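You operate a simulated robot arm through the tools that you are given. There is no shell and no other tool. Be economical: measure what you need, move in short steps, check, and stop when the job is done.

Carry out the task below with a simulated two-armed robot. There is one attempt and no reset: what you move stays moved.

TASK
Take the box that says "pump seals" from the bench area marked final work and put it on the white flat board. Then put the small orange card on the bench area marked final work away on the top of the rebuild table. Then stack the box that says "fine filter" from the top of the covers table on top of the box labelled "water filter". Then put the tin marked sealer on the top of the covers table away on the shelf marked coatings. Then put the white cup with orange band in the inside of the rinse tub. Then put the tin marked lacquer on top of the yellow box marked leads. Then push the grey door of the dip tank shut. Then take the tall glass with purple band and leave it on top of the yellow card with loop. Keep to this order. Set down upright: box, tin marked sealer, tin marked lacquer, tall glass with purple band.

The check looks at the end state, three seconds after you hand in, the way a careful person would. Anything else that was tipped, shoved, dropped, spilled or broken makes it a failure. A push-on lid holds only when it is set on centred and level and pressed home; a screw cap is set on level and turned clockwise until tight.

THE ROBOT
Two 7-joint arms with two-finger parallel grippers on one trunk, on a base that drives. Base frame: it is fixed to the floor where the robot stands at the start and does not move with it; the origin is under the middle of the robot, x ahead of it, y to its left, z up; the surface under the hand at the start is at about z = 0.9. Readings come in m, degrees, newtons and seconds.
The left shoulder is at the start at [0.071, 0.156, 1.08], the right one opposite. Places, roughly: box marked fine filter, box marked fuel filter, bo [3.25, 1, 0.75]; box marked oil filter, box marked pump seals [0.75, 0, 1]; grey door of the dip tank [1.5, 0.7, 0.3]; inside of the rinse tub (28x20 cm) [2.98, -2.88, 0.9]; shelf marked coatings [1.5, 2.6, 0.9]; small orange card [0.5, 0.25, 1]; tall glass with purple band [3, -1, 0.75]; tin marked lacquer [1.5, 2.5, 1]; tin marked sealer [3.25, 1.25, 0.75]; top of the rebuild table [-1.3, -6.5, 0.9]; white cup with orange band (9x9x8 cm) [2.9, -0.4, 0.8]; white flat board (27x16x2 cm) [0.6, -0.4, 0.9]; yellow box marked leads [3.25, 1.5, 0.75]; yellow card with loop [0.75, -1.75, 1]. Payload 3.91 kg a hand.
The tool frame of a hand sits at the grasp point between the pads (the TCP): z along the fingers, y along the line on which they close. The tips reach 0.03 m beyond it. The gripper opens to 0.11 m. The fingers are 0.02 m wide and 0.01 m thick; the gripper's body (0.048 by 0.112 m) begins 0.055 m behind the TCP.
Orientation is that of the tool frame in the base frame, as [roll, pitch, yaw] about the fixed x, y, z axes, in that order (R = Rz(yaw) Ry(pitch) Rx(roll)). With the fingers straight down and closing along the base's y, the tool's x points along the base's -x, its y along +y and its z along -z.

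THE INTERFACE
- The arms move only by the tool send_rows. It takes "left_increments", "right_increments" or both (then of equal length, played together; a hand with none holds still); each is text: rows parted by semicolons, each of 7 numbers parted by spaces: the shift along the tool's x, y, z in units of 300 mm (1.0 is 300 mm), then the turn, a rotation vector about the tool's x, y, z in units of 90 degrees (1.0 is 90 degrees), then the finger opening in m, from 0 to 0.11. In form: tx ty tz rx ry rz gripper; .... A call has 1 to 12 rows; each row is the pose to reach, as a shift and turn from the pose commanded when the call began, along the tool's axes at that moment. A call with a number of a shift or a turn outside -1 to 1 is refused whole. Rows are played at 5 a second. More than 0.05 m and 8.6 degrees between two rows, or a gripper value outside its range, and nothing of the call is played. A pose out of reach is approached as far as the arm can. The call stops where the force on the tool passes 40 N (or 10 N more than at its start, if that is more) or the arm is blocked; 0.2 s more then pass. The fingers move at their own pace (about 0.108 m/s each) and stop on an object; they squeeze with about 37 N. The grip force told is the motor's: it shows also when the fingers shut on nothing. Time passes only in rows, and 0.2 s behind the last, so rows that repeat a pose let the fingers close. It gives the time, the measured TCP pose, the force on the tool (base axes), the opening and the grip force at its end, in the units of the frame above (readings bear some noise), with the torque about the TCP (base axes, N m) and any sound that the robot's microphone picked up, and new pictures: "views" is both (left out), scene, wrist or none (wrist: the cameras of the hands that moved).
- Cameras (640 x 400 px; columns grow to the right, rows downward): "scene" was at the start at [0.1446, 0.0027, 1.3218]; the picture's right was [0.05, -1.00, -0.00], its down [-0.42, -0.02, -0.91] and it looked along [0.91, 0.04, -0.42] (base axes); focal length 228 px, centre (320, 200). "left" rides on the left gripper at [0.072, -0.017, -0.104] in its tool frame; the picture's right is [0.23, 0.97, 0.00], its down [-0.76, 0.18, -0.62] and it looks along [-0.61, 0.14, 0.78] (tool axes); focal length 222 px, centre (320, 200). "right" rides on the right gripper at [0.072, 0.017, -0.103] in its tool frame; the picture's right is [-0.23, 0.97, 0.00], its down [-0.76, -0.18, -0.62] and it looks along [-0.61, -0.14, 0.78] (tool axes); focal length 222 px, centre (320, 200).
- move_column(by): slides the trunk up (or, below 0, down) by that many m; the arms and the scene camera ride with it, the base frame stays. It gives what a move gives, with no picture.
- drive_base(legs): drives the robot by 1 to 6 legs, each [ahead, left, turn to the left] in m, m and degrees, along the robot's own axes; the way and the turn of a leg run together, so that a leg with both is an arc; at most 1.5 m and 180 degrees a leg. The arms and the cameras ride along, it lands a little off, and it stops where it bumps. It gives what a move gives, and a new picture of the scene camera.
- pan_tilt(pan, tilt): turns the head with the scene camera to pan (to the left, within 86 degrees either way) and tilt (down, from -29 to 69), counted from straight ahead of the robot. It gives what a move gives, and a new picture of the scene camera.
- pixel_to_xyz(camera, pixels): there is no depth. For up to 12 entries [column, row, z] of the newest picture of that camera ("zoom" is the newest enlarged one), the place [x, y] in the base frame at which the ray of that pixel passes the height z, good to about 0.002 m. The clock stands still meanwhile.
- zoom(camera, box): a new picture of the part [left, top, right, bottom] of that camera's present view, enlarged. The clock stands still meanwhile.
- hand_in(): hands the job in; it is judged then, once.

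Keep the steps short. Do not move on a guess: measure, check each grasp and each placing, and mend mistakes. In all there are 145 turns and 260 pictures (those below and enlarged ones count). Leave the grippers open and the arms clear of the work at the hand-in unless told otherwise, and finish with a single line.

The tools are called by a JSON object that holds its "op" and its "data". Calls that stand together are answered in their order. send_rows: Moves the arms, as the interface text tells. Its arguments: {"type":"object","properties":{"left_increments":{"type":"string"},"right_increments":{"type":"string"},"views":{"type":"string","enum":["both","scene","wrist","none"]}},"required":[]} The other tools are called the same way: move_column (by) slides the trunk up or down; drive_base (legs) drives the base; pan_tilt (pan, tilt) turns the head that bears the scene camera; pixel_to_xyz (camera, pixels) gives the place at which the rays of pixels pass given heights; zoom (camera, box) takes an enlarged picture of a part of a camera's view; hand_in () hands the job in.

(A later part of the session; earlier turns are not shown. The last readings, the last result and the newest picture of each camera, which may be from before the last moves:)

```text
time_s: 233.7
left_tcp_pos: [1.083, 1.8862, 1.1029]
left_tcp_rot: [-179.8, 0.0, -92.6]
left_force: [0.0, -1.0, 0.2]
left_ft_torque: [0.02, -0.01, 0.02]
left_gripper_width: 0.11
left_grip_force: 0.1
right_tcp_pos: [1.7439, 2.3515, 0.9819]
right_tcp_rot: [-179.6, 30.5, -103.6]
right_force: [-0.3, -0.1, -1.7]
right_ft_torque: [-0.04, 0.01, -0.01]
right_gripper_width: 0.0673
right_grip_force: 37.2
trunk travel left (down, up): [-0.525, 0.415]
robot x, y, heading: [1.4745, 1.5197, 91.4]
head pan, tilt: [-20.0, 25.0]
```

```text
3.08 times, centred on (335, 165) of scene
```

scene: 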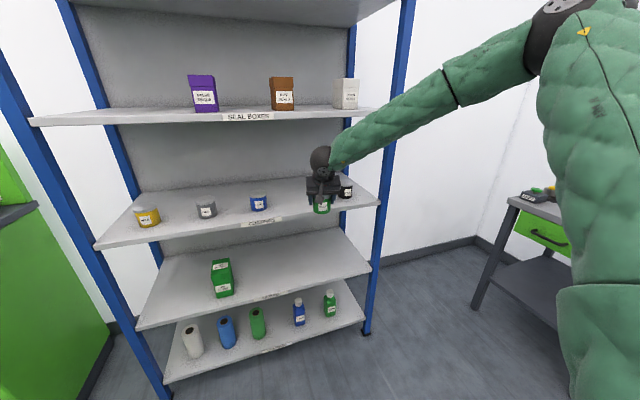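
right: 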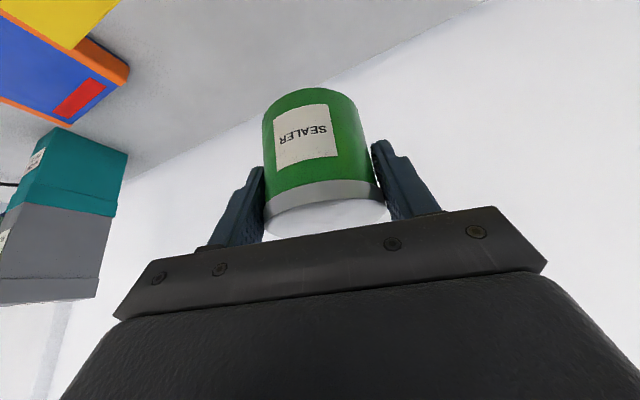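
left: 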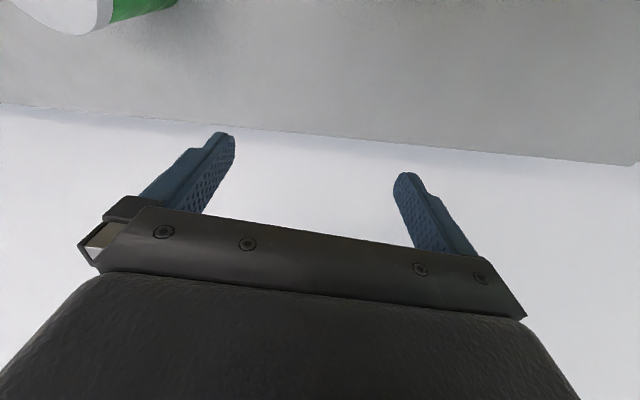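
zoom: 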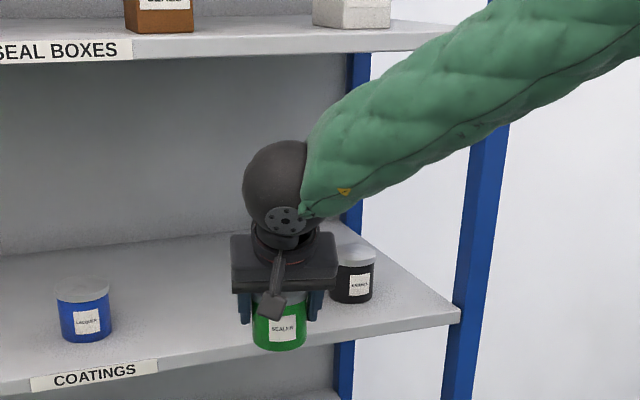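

The wrist's top (about 1.19) clears the upper shelf (1.235). The blue tin reads LACQUER, useful later. Now inserting by a 0.125 m base drive.

{"op": "move_column", "data": {"by": -0.015}}

{"op": "drive_base", "data": {"legs": [[0.125, 0, 0]]}}

{"op": "zoom", "data": {"camera": "right", "box": [0, 0, 640, 400]}}

```text
time_s: 234.3
left_tcp_pos: [1.0845, 1.8862, 1.0902]
left_tcp_rot: [-179.8, -0.1, -92.6]
left_force: [0.7, 0.4, 0.5]
left_ft_torque: [0.02, 0.03, 0.02]
left_gripper_width: 0.1098
left_grip_force: 0.0
right_tcp_pos: [1.7454, 2.3519, 0.9667]
right_tcp_rot: [-179.8, 30.5, -103.7]
right_force: [-0.4, 0.8, -1.7]
right_ft_torque: [0.02, 0.02, 0.04]
right_gripper_width: 0.0674
right_grip_force: 37.4
trunk travel left (down, up): [-0.51, 0.43]
robot x, y, heading: [1.4699, 1.5149, 91.3]
head pan, tilt: [-20.0, 25.0]
```

```text
time_s: 235.6
left_tcp_pos: [1.0798, 2.0124, 1.088]
left_tcp_rot: [-179.8, -0.1, -92.6]
left_force: [0.4, 1.6, 0.1]
left_ft_torque: [-0.04, 0.03, 0.02]
left_gripper_width: 0.1096
left_grip_force: 0.1
right_tcp_pos: [1.7414, 2.4795, 0.9647]
right_tcp_rot: [-179.7, 30.4, -103.5]
right_force: [0.6, 0.6, -1.9]
right_ft_torque: [-0.03, -0.03, 0.05]
right_gripper_width: 0.0674
right_grip_force: 36.9
trunk travel left (down, up): [-0.51, 0.43]
robot x, y, heading: [1.4691, 1.643, 91.3]
head pan, tilt: [-20.0, 25.0]
```

scene: 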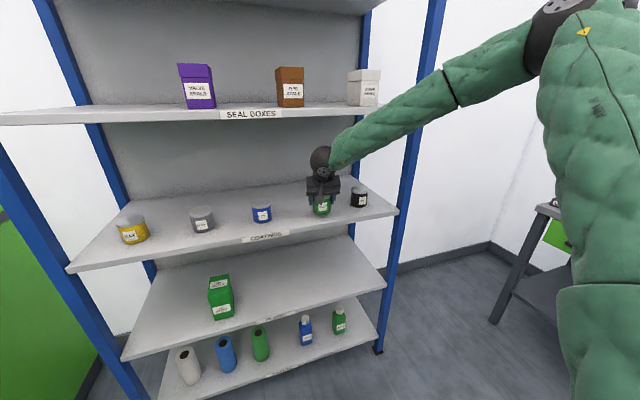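

```text
1.00 times, centred on (320, 200) of right (not enlarged: the box is as wide or as high as the picture)
```

zoom: 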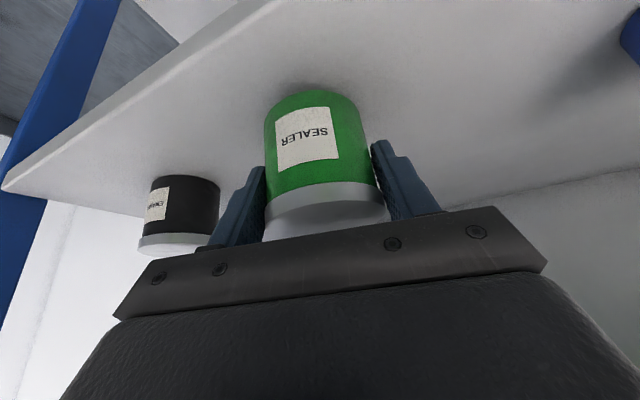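

In position. Lowering vertically in ~3 mm steps to contact.

{"op": "send_rows", "data": {"right_increments": "0.01 0 0.017 0 0 0 0.04; 0.017 0 0.029 0 0 0 0.04; 0.022 0 0.037 0 0 0 0.04; 0.027 0 0.046 0 0 0 0.04; 0.031 0 0.053 0 0 0 0.04; 0.035 0 0.06 0 0 0 0.04; 0.039 0 0.067 0 0 0 0.04; 0.043 0 0.074 0 0 0 0.04; 0.047 0 0.08 0 0 0 0.04", "views": "scene"}}

```text
time_s: 237.6
left_tcp_pos: [1.0802, 2.0089, 1.0884]
left_tcp_rot: [-179.8, 0.2, -92.6]
left_force: [0.3, 0.3, 0.3]
left_ft_torque: [-0.01, 0.04, 0.0]
left_gripper_width: 0.1099
left_grip_force: 0.0
right_tcp_pos: [1.7409, 2.4756, 0.9417]
right_tcp_rot: [-179.6, 30.6, -103.5]
right_force: [4.1, 1.9, 26.2]
right_ft_torque: [0.21, -0.21, -0.13]
right_gripper_width: 0.0661
right_grip_force: 37.2
trunk travel left (down, up): [-0.51, 0.43]
robot x, y, heading: [1.4667, 1.6401, 91.2]
head pan, tilt: [-20.0, 25.0]
```

scene: 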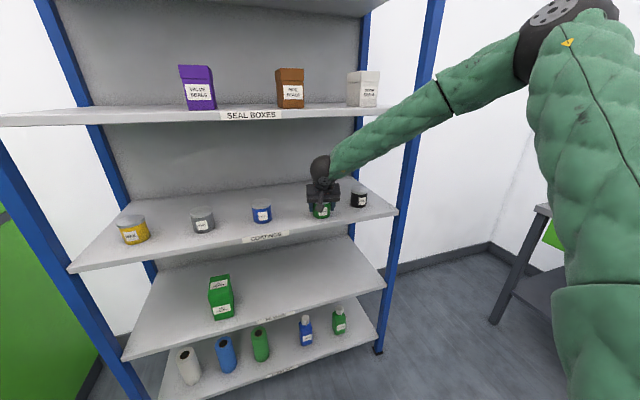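

Contact (shelf top ≈ 0.890). Easing, opening, then drawing the hand straight back.

{"op": "send_rows", "data": {"right_increments": "-0.005 0 -0.008 0 0 0 0.05; -0.005 0 -0.008 0 0 0 0.09; -0.005 0 -0.008 0 0 0 0.1; -0.005 0 -0.008 0 0 0 0.1; 0.08 0 -0.06 0 0 0 0.1; 0.18 0 -0.12 0 0 0 0.1; 0.28 0 -0.18 0 0 0 0.1; 0.38 0 -0.24 0 0 0 0.1"}}

{"op": "drive_base", "data": {"legs": [[-0.12, 0, 0]]}}

```text
time_s: 239.4
left_tcp_pos: [1.0804, 2.0099, 1.0884]
left_tcp_rot: [-179.9, 0.0, -92.6]
left_force: [0.2, 0.3, -0.2]
left_ft_torque: [0.01, 0.0, 0.02]
left_gripper_width: 0.11
left_grip_force: 0.1
right_tcp_pos: [1.7112, 2.3451, 0.9437]
right_tcp_rot: [-179.7, 30.6, -103.6]
right_force: [0.4, -0.5, -0.7]
right_ft_torque: [-0.01, -0.01, -0.02]
right_gripper_width: 0.1
right_grip_force: 0.0
trunk travel left (down, up): [-0.51, 0.43]
robot x, y, heading: [1.4698, 1.6391, 91.2]
head pan, tilt: [-20.0, 25.0]
```

scene: 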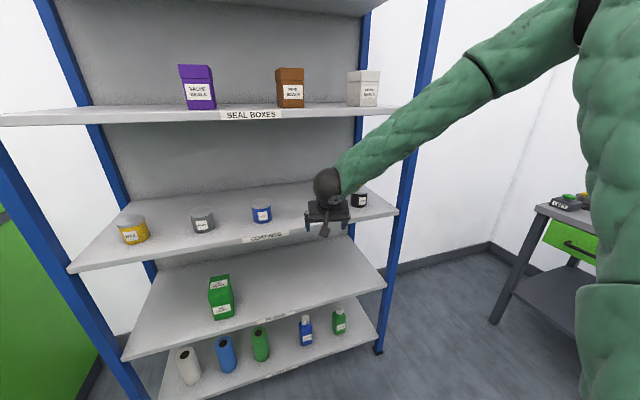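
right: 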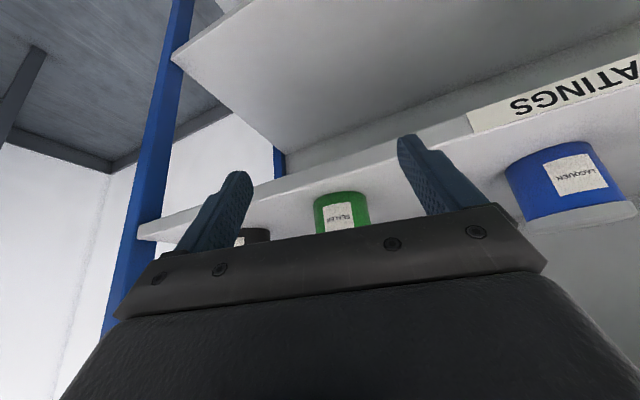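

```text
time_s: 240.7
left_tcp_pos: [1.0844, 1.8881, 1.0886]
left_tcp_rot: [-179.8, 0.1, -92.6]
left_force: [0.9, 0.2, 0.3]
left_ft_torque: [0.01, -0.01, 0.03]
left_gripper_width: 0.11
left_grip_force: 0.0
right_tcp_pos: [1.7133, 2.2236, 0.9436]
right_tcp_rot: [-179.8, 30.6, -103.6]
right_force: [0.3, 0.0, 0.5]
right_ft_torque: [-0.01, -0.01, 0.01]
right_gripper_width: 0.0999
right_grip_force: 0.0
trunk travel left (down, up): [-0.51, 0.43]
robot x, y, heading: [1.4709, 1.522, 91.3]
head pan, tilt: [-20.0, 25.0]
```

scene: 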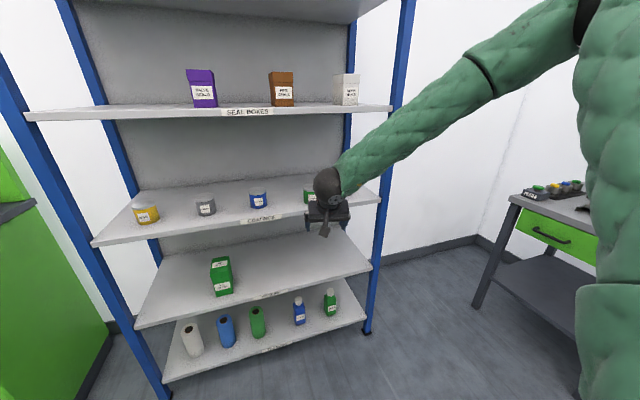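

The sealer tin stands on the coatings shelf. Next the cup. I raise and level the right hand, and drive out to face the fine-work table, keeping clear of the rack, tank and door.

{"op": "send_rows", "data": {"right_increments": "-0.012 0 -0.114 0 0.048 0 0.1; -0.025 0 -0.229 0 0.097 0 0.1; -0.037 0 -0.343 0 0.146 0 0.1; -0.05 0 -0.457 0 0.194 0 0.11; -0.061 0 -0.571 0 0.243 0 0.11; -0.074 0 -0.686 0 0.29 0 0.11; -0.086 0 -0.8 0 0.34 0 0.11", "views": "none"}}

{"op": "drive_base", "data": {"legs": [[0, -0.65, 0], [-0.35, 0, 0], [0, 0, -45], [0, 0, -46], [0.08, 0, 0], [0, -1.3, 0]]}}

{"op": "pan_tilt", "data": {"pan": -15, "tilt": 35}}

```text
time_s: 242.2
left_tcp_pos: [1.0821, 1.889, 1.0879]
left_tcp_rot: [-179.8, 0.0, -92.7]
left_force: [0.3, -0.3, 0.3]
left_ft_torque: [-0.01, -0.02, -0.01]
left_gripper_width: 0.1102
left_grip_force: 0.1
right_tcp_pos: [1.6884, 2.1291, 1.1633]
right_tcp_rot: [-179.7, 0.0, -103.6]
right_force: [-0.6, 0.4, -0.7]
right_ft_torque: [-0.02, -0.01, -0.05]
right_gripper_width: 0.1098
right_grip_force: 0.1
trunk travel left (down, up): [-0.51, 0.43]
robot x, y, heading: [1.4706, 1.5204, 91.4]
head pan, tilt: [-20.0, 25.0]
```

```text
time_s: 258.7
left_tcp_pos: [2.5838, 0.261, 1.0898]
left_tcp_rot: [-179.8, 0.0, 175.9]
left_force: [0.2, 0.6, 0.1]
left_ft_torque: [-0.01, -0.01, 0.0]
left_gripper_width: 0.1101
left_grip_force: 0.1
right_tcp_pos: [2.8053, -0.3515, 1.164]
right_tcp_rot: [-179.8, -0.1, 164.7]
right_force: [0.8, 0.0, -0.1]
right_ft_torque: [0.04, 0.03, 0.04]
right_gripper_width: 0.1098
right_grip_force: 0.1
trunk travel left (down, up): [-0.51, 0.43]
robot x, y, heading: [2.2022, -0.1179, -0.4]
head pan, tilt: [-20.0, 25.0]
```

scene: 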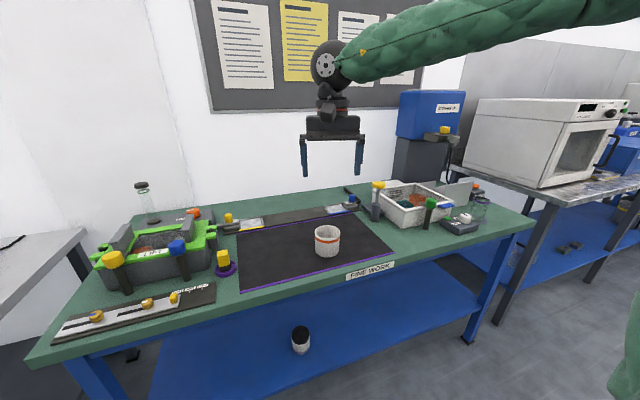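

```text
time_s: 259.4
left_tcp_pos: [2.5838, 0.2615, 1.0883]
left_tcp_rot: [-179.8, 0.0, 175.9]
left_force: [0.0, 1.2, -0.4]
left_ft_torque: [-0.01, 0.01, -0.01]
left_gripper_width: 0.11
left_grip_force: 0.0
right_tcp_pos: [2.8065, -0.3505, 1.1621]
right_tcp_rot: [-179.7, -0.2, 164.7]
right_force: [-0.3, 0.4, 0.2]
right_ft_torque: [-0.02, 0.03, 0.01]
right_gripper_width: 0.1101
right_grip_force: 0.0
trunk travel left (down, up): [-0.51, 0.43]
robot x, y, heading: [2.2073, -0.1199, 0.0]
head pan, tilt: [-15.0, 35.0]
```

scene: 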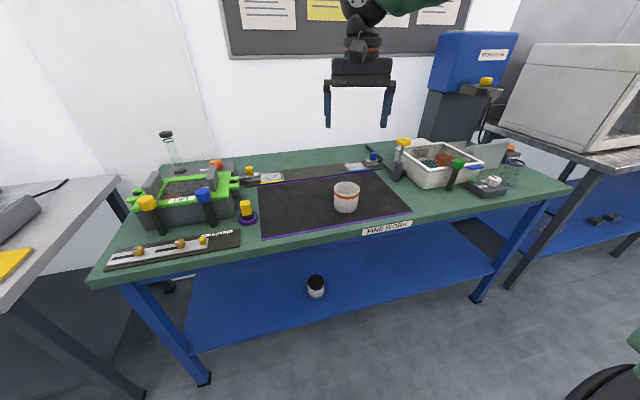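

The cup is at (346,198). I'll take the right wrist view too and triangulate.

{"op": "send_rows", "data": {"right_increments": "0 0 0 0 0 0 0.11", "views": "wrist"}}

{"op": "zoom", "data": {"camera": "scene", "box": [310, 160, 390, 225]}}

{"op": "zoom", "data": {"camera": "scene", "box": [380, 110, 560, 220]}}

```text
time_s: 259.8
left_tcp_pos: [2.5825, 0.2616, 1.0881]
left_tcp_rot: [-179.8, 0.0, 175.7]
left_force: [-1.1, 0.1, 0.0]
left_ft_torque: [0.02, 0.01, 0.0]
left_gripper_width: 0.1099
left_grip_force: 0.1
right_tcp_pos: [2.8063, -0.3502, 1.1638]
right_tcp_rot: [-179.8, 0.0, 164.6]
right_force: [0.6, 0.4, 0.5]
right_ft_torque: [0.0, 0.0, -0.01]
right_gripper_width: 0.1097
right_grip_force: 0.1
trunk travel left (down, up): [-0.51, 0.43]
robot x, y, heading: [2.2076, -0.1197, -0.3]
head pan, tilt: [-15.0, 35.0]
```

right: 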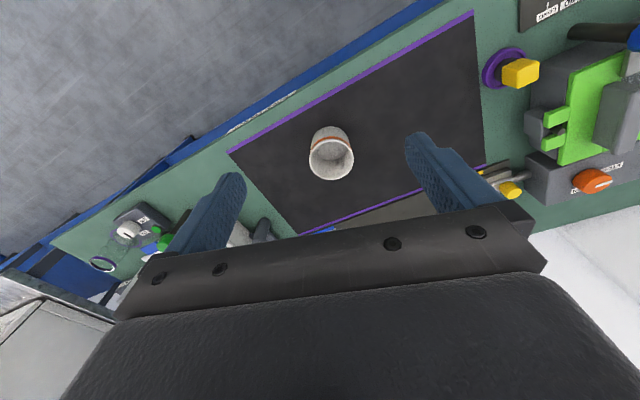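

```text
6.15 times, centred on (350, 192) of scene
```

zoom: 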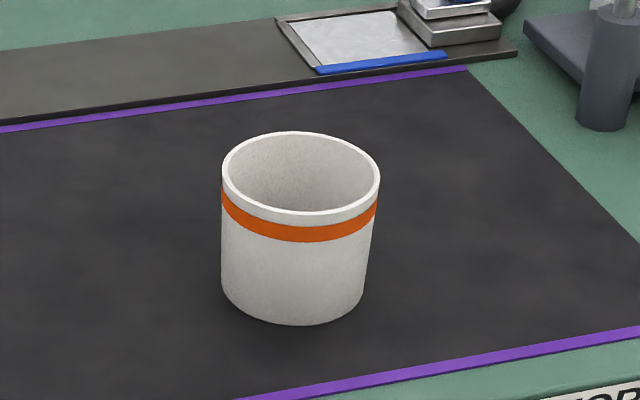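

```text
3.56 times, centred on (470, 165) of scene
```

zoom: 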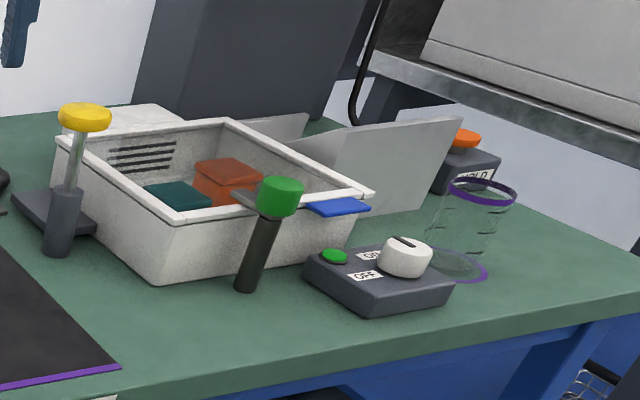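

{"op": "pixel_to_xyz", "data": {"camera": "right", "pixels": [[331, 158, 0.86], [331, 158, 0.88], [331, 158, 0.9], [309, 160, 0.88], [354, 154, 0.88], [330, 178, 0.88]]}}

{"op": "pixel_to_xyz", "data": {"camera": "scene", "pixels": [[346.9, 188, 0.86], [346.9, 188, 0.88], [346.9, 188, 0.9], [334, 188, 0.88], [359.5, 188, 0.88], [347, 212.5, 0.8], [347, 212.5, 0.82]]}}

```text
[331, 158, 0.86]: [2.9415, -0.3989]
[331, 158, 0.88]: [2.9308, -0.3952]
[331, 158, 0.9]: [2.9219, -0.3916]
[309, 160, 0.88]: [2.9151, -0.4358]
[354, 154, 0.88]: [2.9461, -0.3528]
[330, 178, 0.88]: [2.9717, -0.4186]
```

```text
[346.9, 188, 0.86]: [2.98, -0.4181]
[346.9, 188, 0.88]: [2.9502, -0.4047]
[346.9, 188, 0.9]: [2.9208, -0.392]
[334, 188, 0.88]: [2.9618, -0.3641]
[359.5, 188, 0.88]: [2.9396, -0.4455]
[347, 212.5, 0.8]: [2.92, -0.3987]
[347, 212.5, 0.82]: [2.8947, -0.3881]
```

Rim at z ≈ 0.90, centre (2.921, −0.392), diameter 0.088. Moving over it and descending to z ≈ 0.875.

{"op": "send_rows", "data": {"right_increments": "-0.136 -0.011 0 0 0 0 0.11; -0.271 -0.022 0 0 0 0 0.11; -0.407 -0.033 0 0 0 0 0.11; -0.407 -0.033 0.15 0 0 0 0.11; -0.407 -0.033 0.3 0 0 0 0.11; -0.407 -0.033 0.45 0 0 0 0.11; -0.407 -0.033 0.6 0 0 0 0.11; -0.407 -0.033 0.65 0 0 0 0.11; -0.407 -0.033 0.65 0 0 0 0.11"}}

```text
time_s: 261.8
left_tcp_pos: [2.5844, 0.2614, 1.0887]
left_tcp_rot: [-179.9, 0.0, 175.8]
left_force: [1.2, -0.7, 0.4]
left_ft_torque: [0.01, 0.0, 0.03]
left_gripper_width: 0.1099
left_grip_force: 0.0
right_tcp_pos: [2.922, -0.3941, 0.968]
right_tcp_rot: [-179.7, -0.1, 164.8]
right_force: [-0.4, -0.6, -0.4]
right_ft_torque: [0.03, 0.01, 0.04]
right_gripper_width: 0.1099
right_grip_force: 0.1
trunk travel left (down, up): [-0.51, 0.43]
robot x, y, heading: [2.203, -0.116, -0.1]
head pan, tilt: [-15.0, 35.0]
```

scene: 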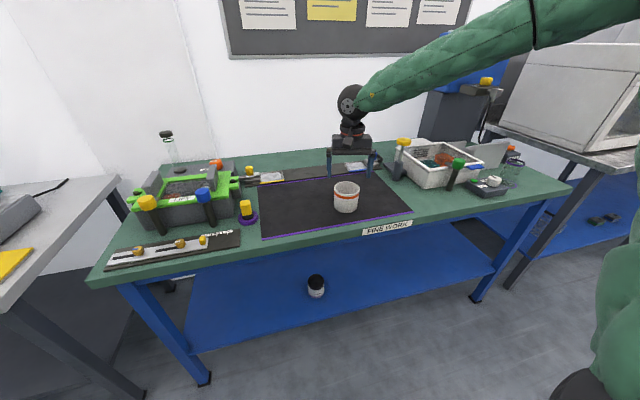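
right: 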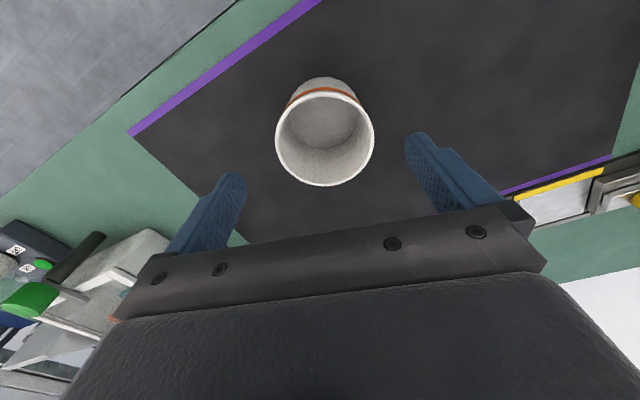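

Checking the rim position from this close view.

{"op": "pixel_to_xyz", "data": {"camera": "right", "pixels": [[325, 138, 0.9], [275, 138, 0.9], [375, 138, 0.9], [325, 187, 0.9], [325, 91, 0.9], [325, 138, 0.89]]}}

```text
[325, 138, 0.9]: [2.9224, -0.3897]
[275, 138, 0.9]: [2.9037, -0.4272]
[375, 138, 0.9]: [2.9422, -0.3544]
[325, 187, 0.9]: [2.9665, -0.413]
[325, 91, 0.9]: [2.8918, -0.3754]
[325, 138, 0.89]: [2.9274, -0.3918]
```

Centred. Descending and closing.

{"op": "send_rows", "data": {"right_increments": "-0.01 0.003 0.12 0 0 0 0.11; -0.01 0.003 0.24 0 0 0 0.11; -0.01 0.003 0.31 0 0 0 0.11; -0.01 0.003 0.31 0 0 0 0.11; -0.01 0.003 0.31 0 0 0 0.07; -0.01 0.003 0.31 0 0 0 0.07; -0.01 0.003 0.31 0 0 0 0.07; -0.01 0.003 0.2 0 0 0 0.07; -0.01 0.003 0.05 0 0 0 0.07; -0.01 0.003 -0.1 0 0 0 0.07; -0.01 0.003 -0.25 0 0 0 0.07; -0.01 0.003 -0.4 0 0 0 0.07"}}

```text
time_s: 264.4
left_tcp_pos: [2.5836, 0.2613, 1.0883]
left_tcp_rot: [-179.8, 0.0, 175.8]
left_force: [0.6, 0.0, -0.1]
left_ft_torque: [-0.03, -0.05, 0.0]
left_gripper_width: 0.11
left_grip_force: 0.1
right_tcp_pos: [2.924, -0.392, 1.0888]
right_tcp_rot: [-179.6, -0.1, 164.7]
right_force: [0.3, -0.7, -0.9]
right_ft_torque: [0.0, 0.01, 0.03]
right_gripper_width: 0.0788
right_grip_force: 37.6
trunk travel left (down, up): [-0.51, 0.43]
robot x, y, heading: [2.2007, -0.1194, -0.0]
head pan, tilt: [-15.0, 35.0]
```

scene: 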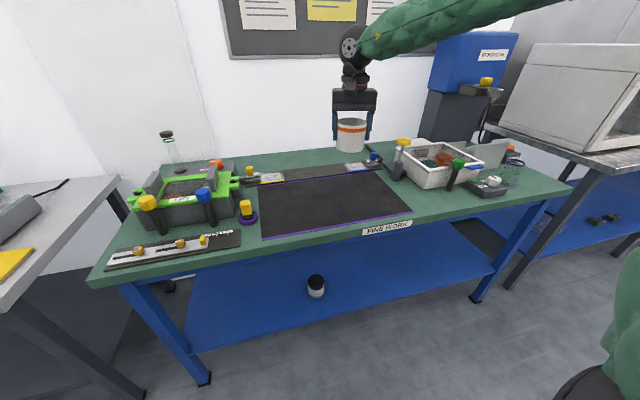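
right: 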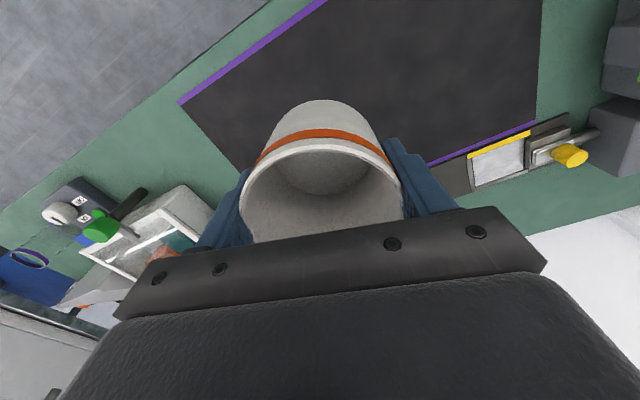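

The cup is held. Raising the trunk, backing off and strafing right to the rinse tub.

{"op": "move_column", "data": {"by": 0.15}}

{"op": "drive_base", "data": {"legs": [[-0.33, 0, 0], [0, -1.25, 0], [0, -1.24, 0]]}}

{"op": "pan_tilt", "data": {"pan": -12, "tilt": 33}}

```text
time_s: 266.1
left_tcp_pos: [2.5836, 0.2618, 1.2376]
left_tcp_rot: [-179.7, -0.1, 175.7]
left_force: [0.6, 0.5, 0.6]
left_ft_torque: [0.0, 0.0, 0.0]
left_gripper_width: 0.11
left_grip_force: 0.1
right_tcp_pos: [2.9256, -0.3922, 1.2382]
right_tcp_rot: [-179.7, -0.1, 164.8]
right_force: [-0.7, 0.2, -1.4]
right_ft_torque: [0.01, 0.02, 0.02]
right_gripper_width: 0.0788
right_grip_force: 37.0
trunk travel left (down, up): [-0.66, 0.28]
robot x, y, heading: [2.202, -0.1167, -0.3]
head pan, tilt: [-15.0, 35.0]
```

```text
time_s: 280.1
left_tcp_pos: [2.2355, -2.2332, 1.2391]
left_tcp_rot: [-179.8, 0.0, 175.9]
left_force: [0.2, 0.0, -0.4]
left_ft_torque: [-0.03, -0.01, -0.02]
left_gripper_width: 0.1103
left_grip_force: 0.0
right_tcp_pos: [2.5754, -2.8873, 1.2378]
right_tcp_rot: [-179.7, 0.0, 164.6]
right_force: [0.3, -0.1, -0.9]
right_ft_torque: [0.0, -0.03, 0.0]
right_gripper_width: 0.0791
right_grip_force: 36.8
trunk travel left (down, up): [-0.66, 0.28]
robot x, y, heading: [1.8596, -2.6079, -0.5]
head pan, tilt: [-15.0, 35.0]
```

scene: 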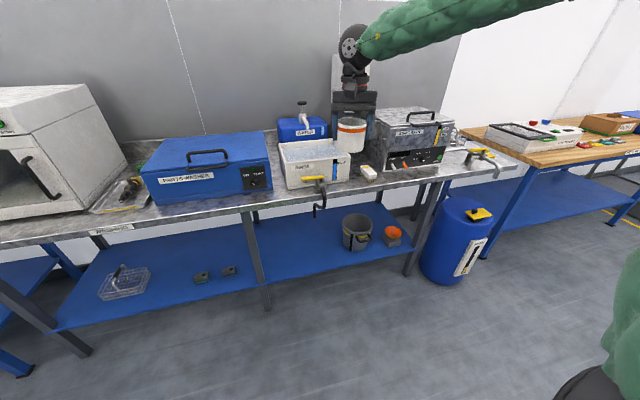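

```text
time_s: 280.8
left_tcp_pos: [2.2362, -2.2341, 1.2384]
left_tcp_rot: [-179.7, 0.0, 175.8]
left_force: [-0.2, -0.4, 0.0]
left_ft_torque: [0.03, 0.0, 0.02]
left_gripper_width: 0.1103
left_grip_force: 0.0
right_tcp_pos: [2.5758, -2.8872, 1.2379]
right_tcp_rot: [-179.7, -0.1, 164.6]
right_force: [-0.1, -0.1, -0.1]
right_ft_torque: [0.0, 0.0, 0.03]
right_gripper_width: 0.0787
right_grip_force: 36.7
trunk travel left (down, up): [-0.66, 0.28]
robot x, y, heading: [1.8523, -2.6133, -0.5]
head pan, tilt: [-12.0, 33.0]
```

scene: 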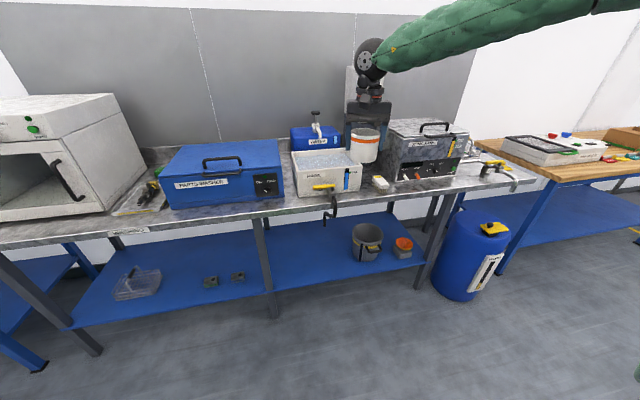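

Zooming in on the tub to measure its rim.

{"op": "zoom", "data": {"camera": "scene", "box": [270, 110, 400, 220]}}

{"op": "pixel_to_xyz", "data": {"camera": "scene", "pixels": [[299, 197, 0.9], [358, 190, 0.9], [292, 168, 1.0], [362, 163, 1.0], [292, 151, 1.0], [344, 149, 1.0], [292, 168, 1.05], [362, 163, 1.05]]}}

```text
3.64 times, centred on (335, 165) of scene
```

zoom: 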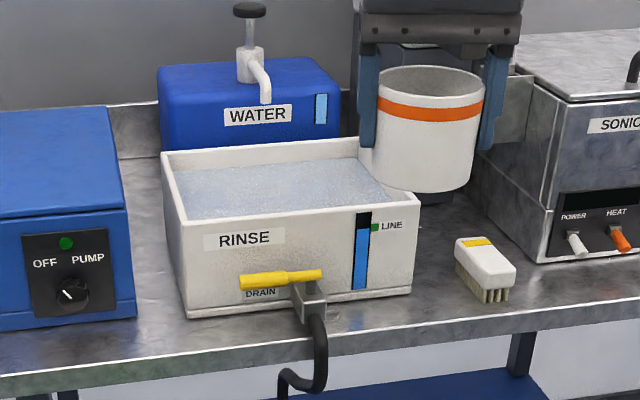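

```text
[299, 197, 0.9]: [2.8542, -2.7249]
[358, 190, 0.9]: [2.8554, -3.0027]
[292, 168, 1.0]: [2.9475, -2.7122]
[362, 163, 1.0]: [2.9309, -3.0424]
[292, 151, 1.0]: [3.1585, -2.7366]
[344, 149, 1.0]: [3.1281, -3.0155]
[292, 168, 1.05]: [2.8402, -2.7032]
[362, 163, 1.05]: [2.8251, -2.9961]
```

Tub: x 2.85–3.05, y −2.72…−3.0, rim z ≈ 1.045. Driving forward 0.36 to bring the cup (bottom at 1.18) above it.

{"op": "drive_base", "data": {"legs": [[0.365, 0, 0.4]]}}

{"op": "send_rows", "data": {"right_increments": "0 0 0 0 0 0 0.07", "views": "both"}}

```text
time_s: 283.1
left_tcp_pos: [2.5998, -2.2315, 1.2378]
left_tcp_rot: [-179.8, 0.0, 176.3]
left_force: [0.5, -0.3, -0.4]
left_ft_torque: [0.02, -0.01, 0.01]
left_gripper_width: 0.1099
left_grip_force: 0.1
right_tcp_pos: [2.9434, -2.883, 1.2372]
right_tcp_rot: [-179.6, -0.1, 164.9]
right_force: [-0.4, 0.1, -0.9]
right_ft_torque: [0.03, 0.01, 0.0]
right_gripper_width: 0.0787
right_grip_force: 36.5
trunk travel left (down, up): [-0.66, 0.28]
robot x, y, heading: [2.2203, -2.6117, -0.1]
head pan, tilt: [-12.0, 33.0]
```

scene: 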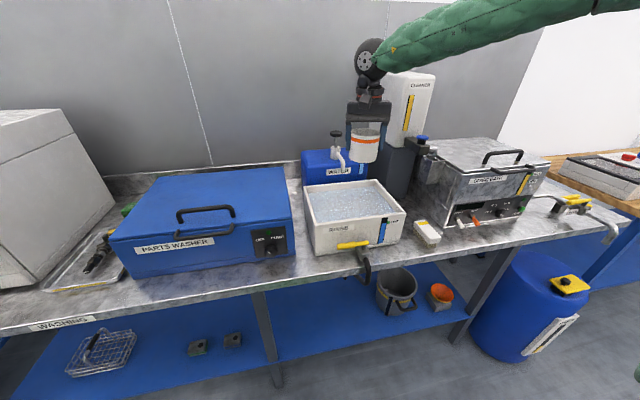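

```text
time_s: 283.5
left_tcp_pos: [2.5989, -2.231, 1.2381]
left_tcp_rot: [-179.9, 0.0, 176.1]
left_force: [0.6, 0.0, -0.9]
left_ft_torque: [-0.01, -0.02, -0.01]
left_gripper_width: 0.1101
left_grip_force: 0.0
right_tcp_pos: [2.9437, -2.8833, 1.2374]
right_tcp_rot: [-179.7, 0.0, 165.0]
right_force: [-0.2, -0.3, -0.6]
right_ft_torque: [-0.01, -0.03, 0.0]
right_gripper_width: 0.0788
right_grip_force: 37.2
trunk travel left (down, up): [-0.66, 0.28]
robot x, y, heading: [2.2192, -2.6139, -0.2]
head pan, tilt: [-12.0, 33.0]
```

scene: 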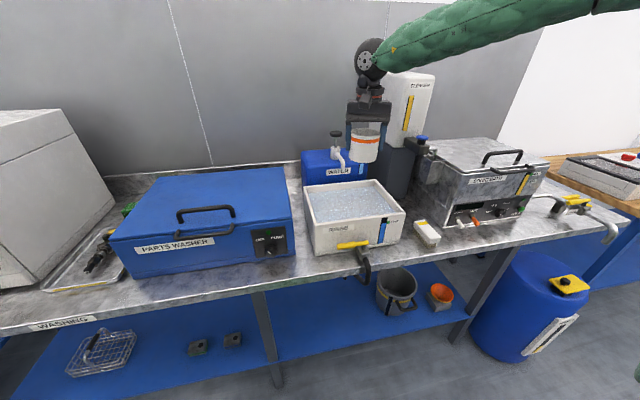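
right: 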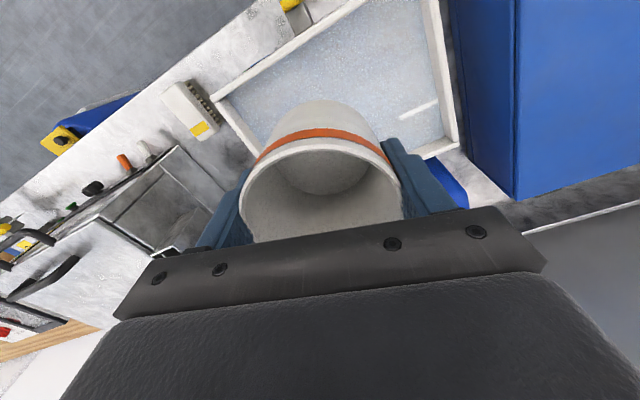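

Measuring the tub rim from both cameras.

{"op": "pixel_to_xyz", "data": {"camera": "scene", "pixels": [[316, 227, 1.0], [316, 227, 1.03], [405, 212, 1.0], [405, 212, 1.03], [303, 188, 1.0], [303, 188, 1.03], [378, 180, 1.03]]}}

{"op": "pixel_to_xyz", "data": {"camera": "right", "pixels": [[216, 100, 1.0], [216, 100, 1.03], [435, 0, 1.03], [457, 142, 1.0], [457, 142, 1.03], [400, 110, 1.05]]}}

```text
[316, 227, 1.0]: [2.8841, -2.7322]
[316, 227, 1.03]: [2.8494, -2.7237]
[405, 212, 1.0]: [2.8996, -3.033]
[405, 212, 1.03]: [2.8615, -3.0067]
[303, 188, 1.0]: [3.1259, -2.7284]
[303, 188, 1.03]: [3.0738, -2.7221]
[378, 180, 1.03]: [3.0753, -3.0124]
```

```text
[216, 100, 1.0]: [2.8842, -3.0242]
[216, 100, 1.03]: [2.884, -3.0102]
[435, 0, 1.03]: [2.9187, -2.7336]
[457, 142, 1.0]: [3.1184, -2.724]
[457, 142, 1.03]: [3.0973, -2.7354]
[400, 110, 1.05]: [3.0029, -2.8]
```

Rim z ≈ 1.01; tub spans x 2.884–3.10, y −2.73…−3.02. I shift to (2.97, −2.90), away from the spout, and lower partway.

{"op": "send_rows", "data": {"right_increments": "-0.05 -0.016 0 0 0 0 0.07; -0.098 -0.032 0 0 0 0 0.07; -0.098 -0.032 0.13 0 0 0 0.07; -0.098 -0.032 0.26 0 0 0 0.07; -0.098 -0.032 0.39 0 0 0 0.07; -0.098 -0.032 0.52 0 0 0 0.07; -0.098 -0.032 0.52 0 0 0 0.07"}}

{"op": "zoom", "data": {"camera": "scene", "box": [270, 90, 450, 270]}}

```text
time_s: 285.1
left_tcp_pos: [2.5979, -2.2313, 1.2393]
left_tcp_rot: [-179.8, 0.0, 176.1]
left_force: [0.6, 0.3, 0.5]
left_ft_torque: [-0.01, -0.01, -0.02]
left_gripper_width: 0.1099
left_grip_force: 0.1
right_tcp_pos: [2.9701, -2.9005, 1.0824]
right_tcp_rot: [-179.7, 0.0, 165.1]
right_force: [0.3, 0.1, -0.5]
right_ft_torque: [0.02, 0.01, 0.0]
right_gripper_width: 0.0789
right_grip_force: 37.1
trunk travel left (down, up): [-0.66, 0.28]
robot x, y, heading: [2.2217, -2.6114, 0.3]
head pan, tilt: [-12.0, 33.0]
```

scene: 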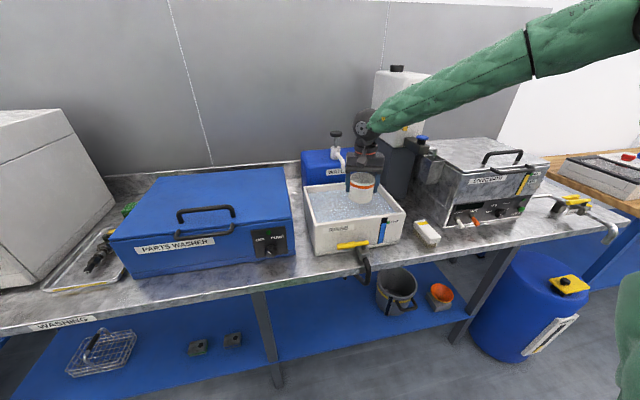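
right: 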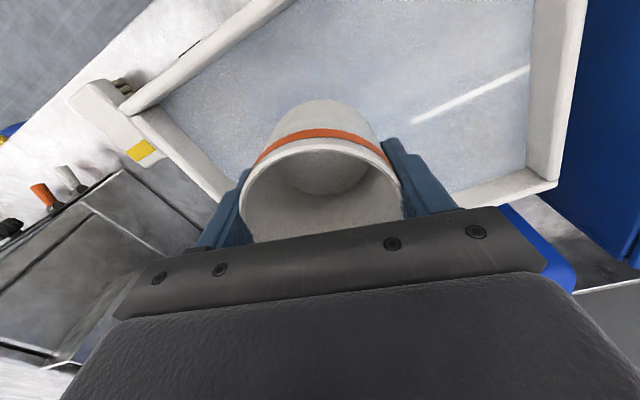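

```text
2.22 times, centred on (360, 180) of scene
```

zoom: 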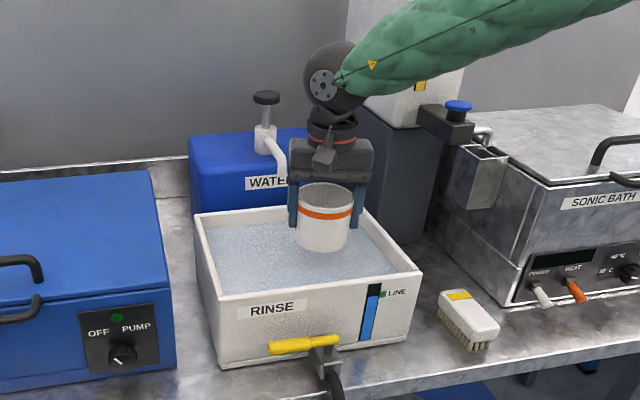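

The cup is inside the outline. Continuing down to the tub floor in small steps.

{"op": "send_rows", "data": {"right_increments": "0 0 0.1 0 0 0 0.07; 0 0 0.2 0 0 0 0.07; 0 0 0.27 0 0 0 0.07; 0 0 0.3 0 0 0 0.07; 0 0 0.33 0 0 0 0.07; 0 0 0.36 0 0 0 0.07; 0 0 0.38 0 0 0 0.07", "views": "scene"}}

```text
time_s: 286.7
left_tcp_pos: [2.5998, -2.2308, 1.2398]
left_tcp_rot: [-179.7, 0.0, 176.2]
left_force: [0.7, -1.3, -0.2]
left_ft_torque: [0.04, -0.03, 0.02]
left_gripper_width: 0.11
left_grip_force: 0.1
right_tcp_pos: [2.9697, -2.9018, 0.967]
right_tcp_rot: [-179.7, -0.1, 165.0]
right_force: [0.1, 0.0, 0.4]
right_ft_torque: [0.04, 0.0, -0.03]
right_gripper_width: 0.0788
right_grip_force: 37.4
trunk travel left (down, up): [-0.66, 0.28]
robot x, y, heading: [2.2244, -2.6146, -0.1]
head pan, tilt: [-12.0, 33.0]
```

scene: 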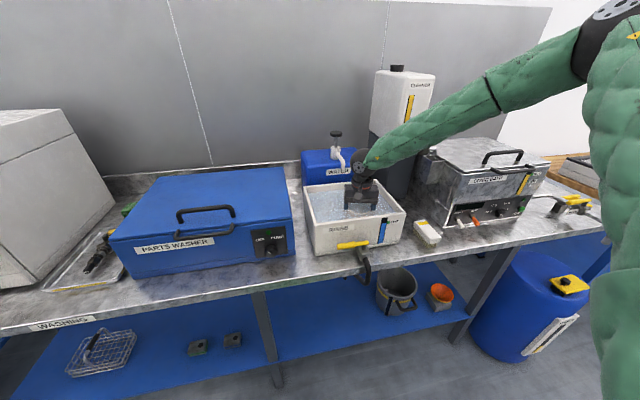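

No contact yet; a little further, in 4 mm steps.

{"op": "send_rows", "data": {"right_increments": "0 0 0.014 0 0 0 0.07; 0 0 0.028 0 0 0 0.07; 0 0 0.042 0 0 0 0.07; 0 0 0.056 0 0 0 0.07; 0 0 0.07 0 0 0 0.07; 0 0 0.084 0 0 0 0.07", "views": "wrist"}}

```text
time_s: 288.2
left_tcp_pos: [2.5984, -2.2314, 1.2386]
left_tcp_rot: [-179.8, 0.1, 176.1]
left_force: [0.1, -0.6, 0.2]
left_ft_torque: [0.01, -0.01, 0.01]
left_gripper_width: 0.1102
left_grip_force: 0.0
right_tcp_pos: [2.9707, -2.9007, 0.9477]
right_tcp_rot: [-179.9, 0.4, 165.1]
right_force: [-5.4, -1.4, 23.1]
right_ft_torque: [-0.41, 0.81, -0.08]
right_gripper_width: 0.0787
right_grip_force: 37.1
trunk travel left (down, up): [-0.66, 0.28]
robot x, y, heading: [2.2224, -2.6133, -0.0]
head pan, tilt: [-12.0, 33.0]
stopped in row 6 (right hand): the force on the tool passed its limit at 43 N (the readings are from after the stop); the commanded pose is now the measured one
```

right: 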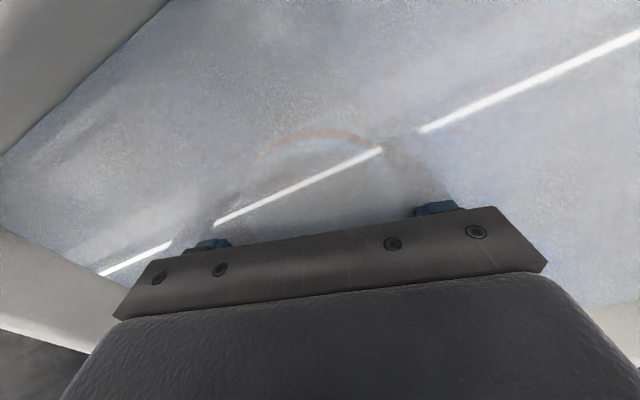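

The cup stands on the tub floor, under water. Opening and rising.

{"op": "send_rows", "data": {"right_increments": "0 0 -0.004 0 0 0 0.09; 0 0 -0.004 0 0 0 0.105; 0 0 -0.004 0 0 0 0.11; 0 0 -0.05 0 0 0 0.11; 0 0 -0.12 0 0 0 0.11; 0 0 -0.25 0 0 0 0.11; 0 0 -0.4 0 0 0 0.11; 0 0 -0.55 0 0 0 0.11; 0 0 -0.7 0 0 0 0.11; 0 0 -0.85 0 0 0 0.11; 0 0 -1 0 0 0 0.11"}}

```text
time_s: 290.6
left_tcp_pos: [2.5989, -2.231, 1.2398]
left_tcp_rot: [-179.9, 0.0, 176.0]
left_force: [0.0, 0.5, 0.6]
left_ft_torque: [-0.01, -0.03, 0.0]
left_gripper_width: 0.1103
left_grip_force: 0.0
right_tcp_pos: [2.9695, -2.8992, 1.2464]
right_tcp_rot: [-179.7, 0.1, 164.9]
right_force: [0.0, 0.0, 0.7]
right_ft_torque: [0.01, -0.01, -0.02]
right_gripper_width: 0.1101
right_grip_force: 0.1
trunk travel left (down, up): [-0.66, 0.28]
robot x, y, heading: [2.2237, -2.615, 0.2]
head pan, tilt: [-12.0, 33.0]
```

scene: 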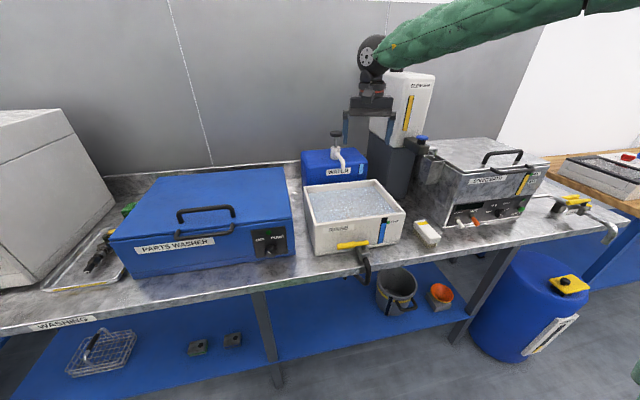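
right: 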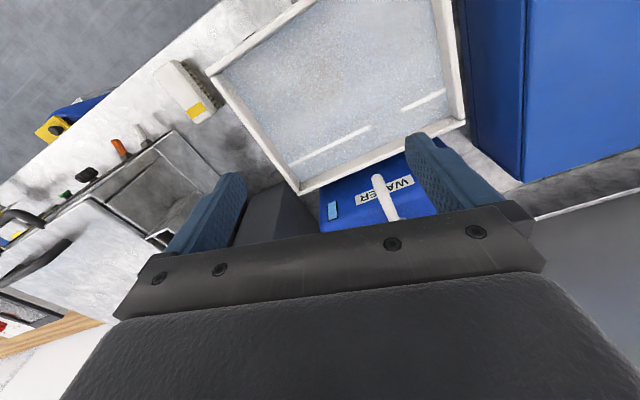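

The hand is empty and clear; the cup is in the tub. Quick check in the water, then I drive back toward the rack, passing wide of the open door.

{"op": "zoom", "data": {"camera": "scene", "box": [295, 170, 415, 245]}}

{"op": "drive_base", "data": {"legs": [[-0.32, 0, 0], [0, 1.3, 0], [0, 1.1, 0], [0.3, 0, 0], [0, 1.35, 0]]}}

```text
5.33 times, centred on (355, 208) of scene
```

zoom: 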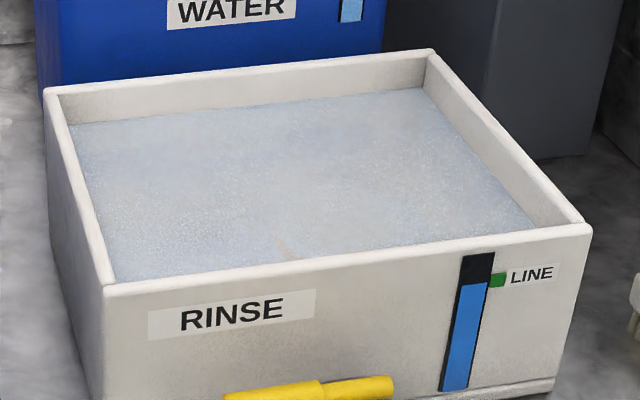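

```text
time_s: 312.2
left_tcp_pos: [2.6098, 1.5112, 1.2377]
left_tcp_rot: [-179.8, 0.0, 175.3]
left_force: [-0.3, 0.5, -1.1]
left_ft_torque: [-0.05, -0.03, -0.04]
left_gripper_width: 0.1099
left_grip_force: 0.0
right_tcp_pos: [2.9699, 0.8378, 1.2451]
right_tcp_rot: [-179.9, 0.2, 163.9]
right_force: [-0.1, -0.3, -1.0]
right_ft_torque: [0.01, 0.02, -0.02]
right_gripper_width: 0.1101
right_grip_force: 0.0
trunk travel left (down, up): [-0.66, 0.28]
robot x, y, heading: [2.2247, 1.1416, -1.1]
head pan, tilt: [-12.0, 33.0]
```

scene: 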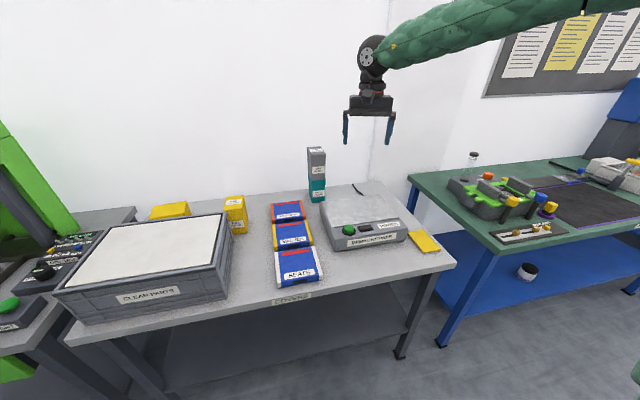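

The band is faintly visible under water. Now turning to face the rack and strafing to the lacquer tin.

{"op": "drive_base", "data": {"legs": [[0, 0.08, 0], [0, 0, 46], [0, 0, 46], [0.28, 0, 0], [0, 0.93, 0]]}}

{"op": "pan_tilt", "data": {"pan": -12, "tilt": 28}}

```text
time_s: 323.4
left_tcp_pos: [0.9104, 1.8423, 1.2392]
left_tcp_rot: [-179.8, 0.0, -92.3]
left_force: [-0.7, -0.6, -0.5]
left_ft_torque: [-0.01, 0.02, 0.02]
left_gripper_width: 0.11
left_grip_force: 0.1
right_tcp_pos: [1.5668, 2.2316, 1.2454]
right_tcp_rot: [-179.8, 0.3, -103.4]
right_force: [0.5, -0.9, 0.5]
right_ft_torque: [-0.01, -0.02, 0.03]
right_gripper_width: 0.1101
right_grip_force: 0.0
trunk travel left (down, up): [-0.66, 0.28]
robot x, y, heading: [1.3011, 1.4781, 91.5]
head pan, tilt: [-12.0, 33.0]
```

scene: 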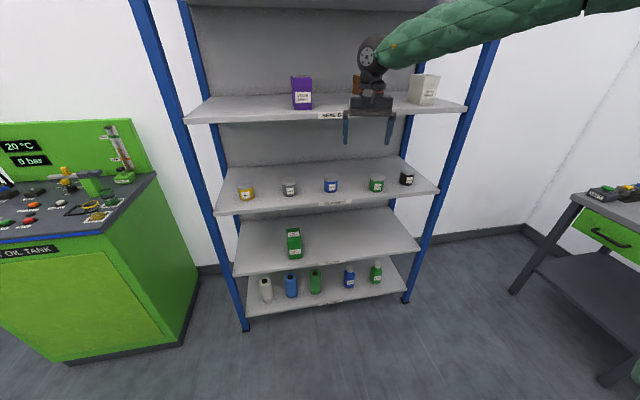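

```text
time_s: 324.1
left_tcp_pos: [0.9104, 1.8416, 1.238]
left_tcp_rot: [-179.8, 0.0, -92.4]
left_force: [-0.3, 0.3, 0.4]
left_ft_torque: [0.0, -0.03, -0.02]
left_gripper_width: 0.1101
left_grip_force: 0.0
right_tcp_pos: [1.5667, 2.2307, 1.2449]
right_tcp_rot: [-179.8, 0.3, -103.3]
right_force: [0.3, 0.0, 0.5]
right_ft_torque: [0.0, -0.02, 0.0]
right_gripper_width: 0.1102
right_grip_force: 0.0
trunk travel left (down, up): [-0.66, 0.28]
robot x, y, heading: [1.3025, 1.4757, 91.7]
head pan, tilt: [-12.0, 28.0]
```

scene: 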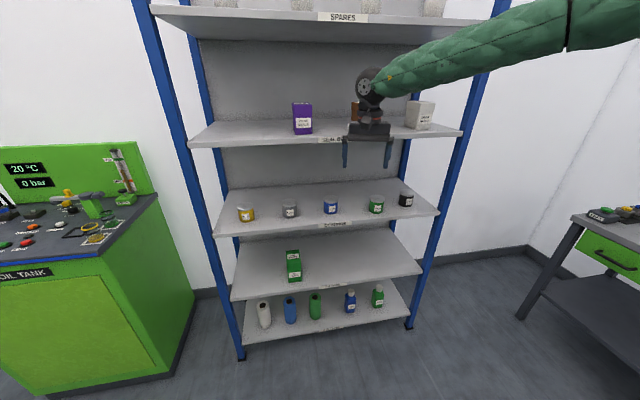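

All tins stand, sealer included. Measuring the blue lacquer tin.

{"op": "zoom", "data": {"camera": "scene", "box": [260, 170, 420, 240]}}

{"op": "pixel_to_xyz", "data": {"camera": "zoom", "pixels": [[284, 177, 0.89], [284, 131, 0.95], [284, 131, 0.94], [257, 170, 0.89], [311, 170, 0.89], [284, 122, 0.95], [284, 140, 0.95], [464, 168, 0.89]]}}

```text
4.00 times, centred on (340, 205) of scene
```

zoom: 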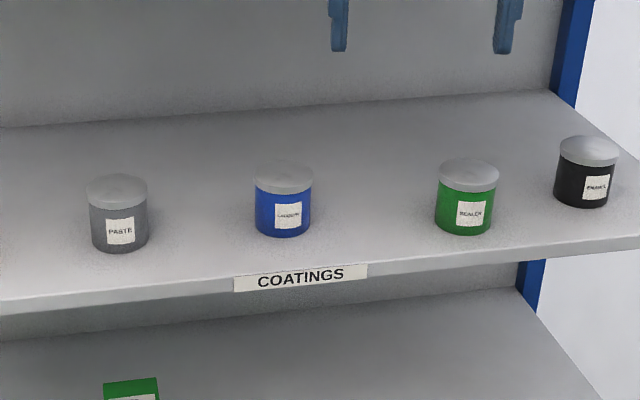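

```text
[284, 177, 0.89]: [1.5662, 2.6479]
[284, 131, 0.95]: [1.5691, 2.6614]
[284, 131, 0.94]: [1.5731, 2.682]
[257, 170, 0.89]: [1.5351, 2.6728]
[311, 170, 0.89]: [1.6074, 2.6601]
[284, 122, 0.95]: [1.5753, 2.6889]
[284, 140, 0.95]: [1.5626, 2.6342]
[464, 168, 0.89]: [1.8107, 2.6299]
```

{"op": "pixel_to_xyz", "data": {"camera": "zoom", "pixels": [[283, 238, 0.89], [463, 235, 0.89], [284, 178, 0.95], [284, 178, 0.96], [254, 178, 0.96], [314, 178, 0.96], [468, 175, 0.96], [120, 253, 0.89], [300, 285, 0.88]]}}

```text
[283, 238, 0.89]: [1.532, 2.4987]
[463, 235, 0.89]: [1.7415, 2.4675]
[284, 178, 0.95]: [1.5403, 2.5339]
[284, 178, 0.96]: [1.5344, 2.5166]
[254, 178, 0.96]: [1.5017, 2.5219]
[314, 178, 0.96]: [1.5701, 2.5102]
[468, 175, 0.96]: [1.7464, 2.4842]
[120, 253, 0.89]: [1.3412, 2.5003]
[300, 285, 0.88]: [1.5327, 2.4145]
```

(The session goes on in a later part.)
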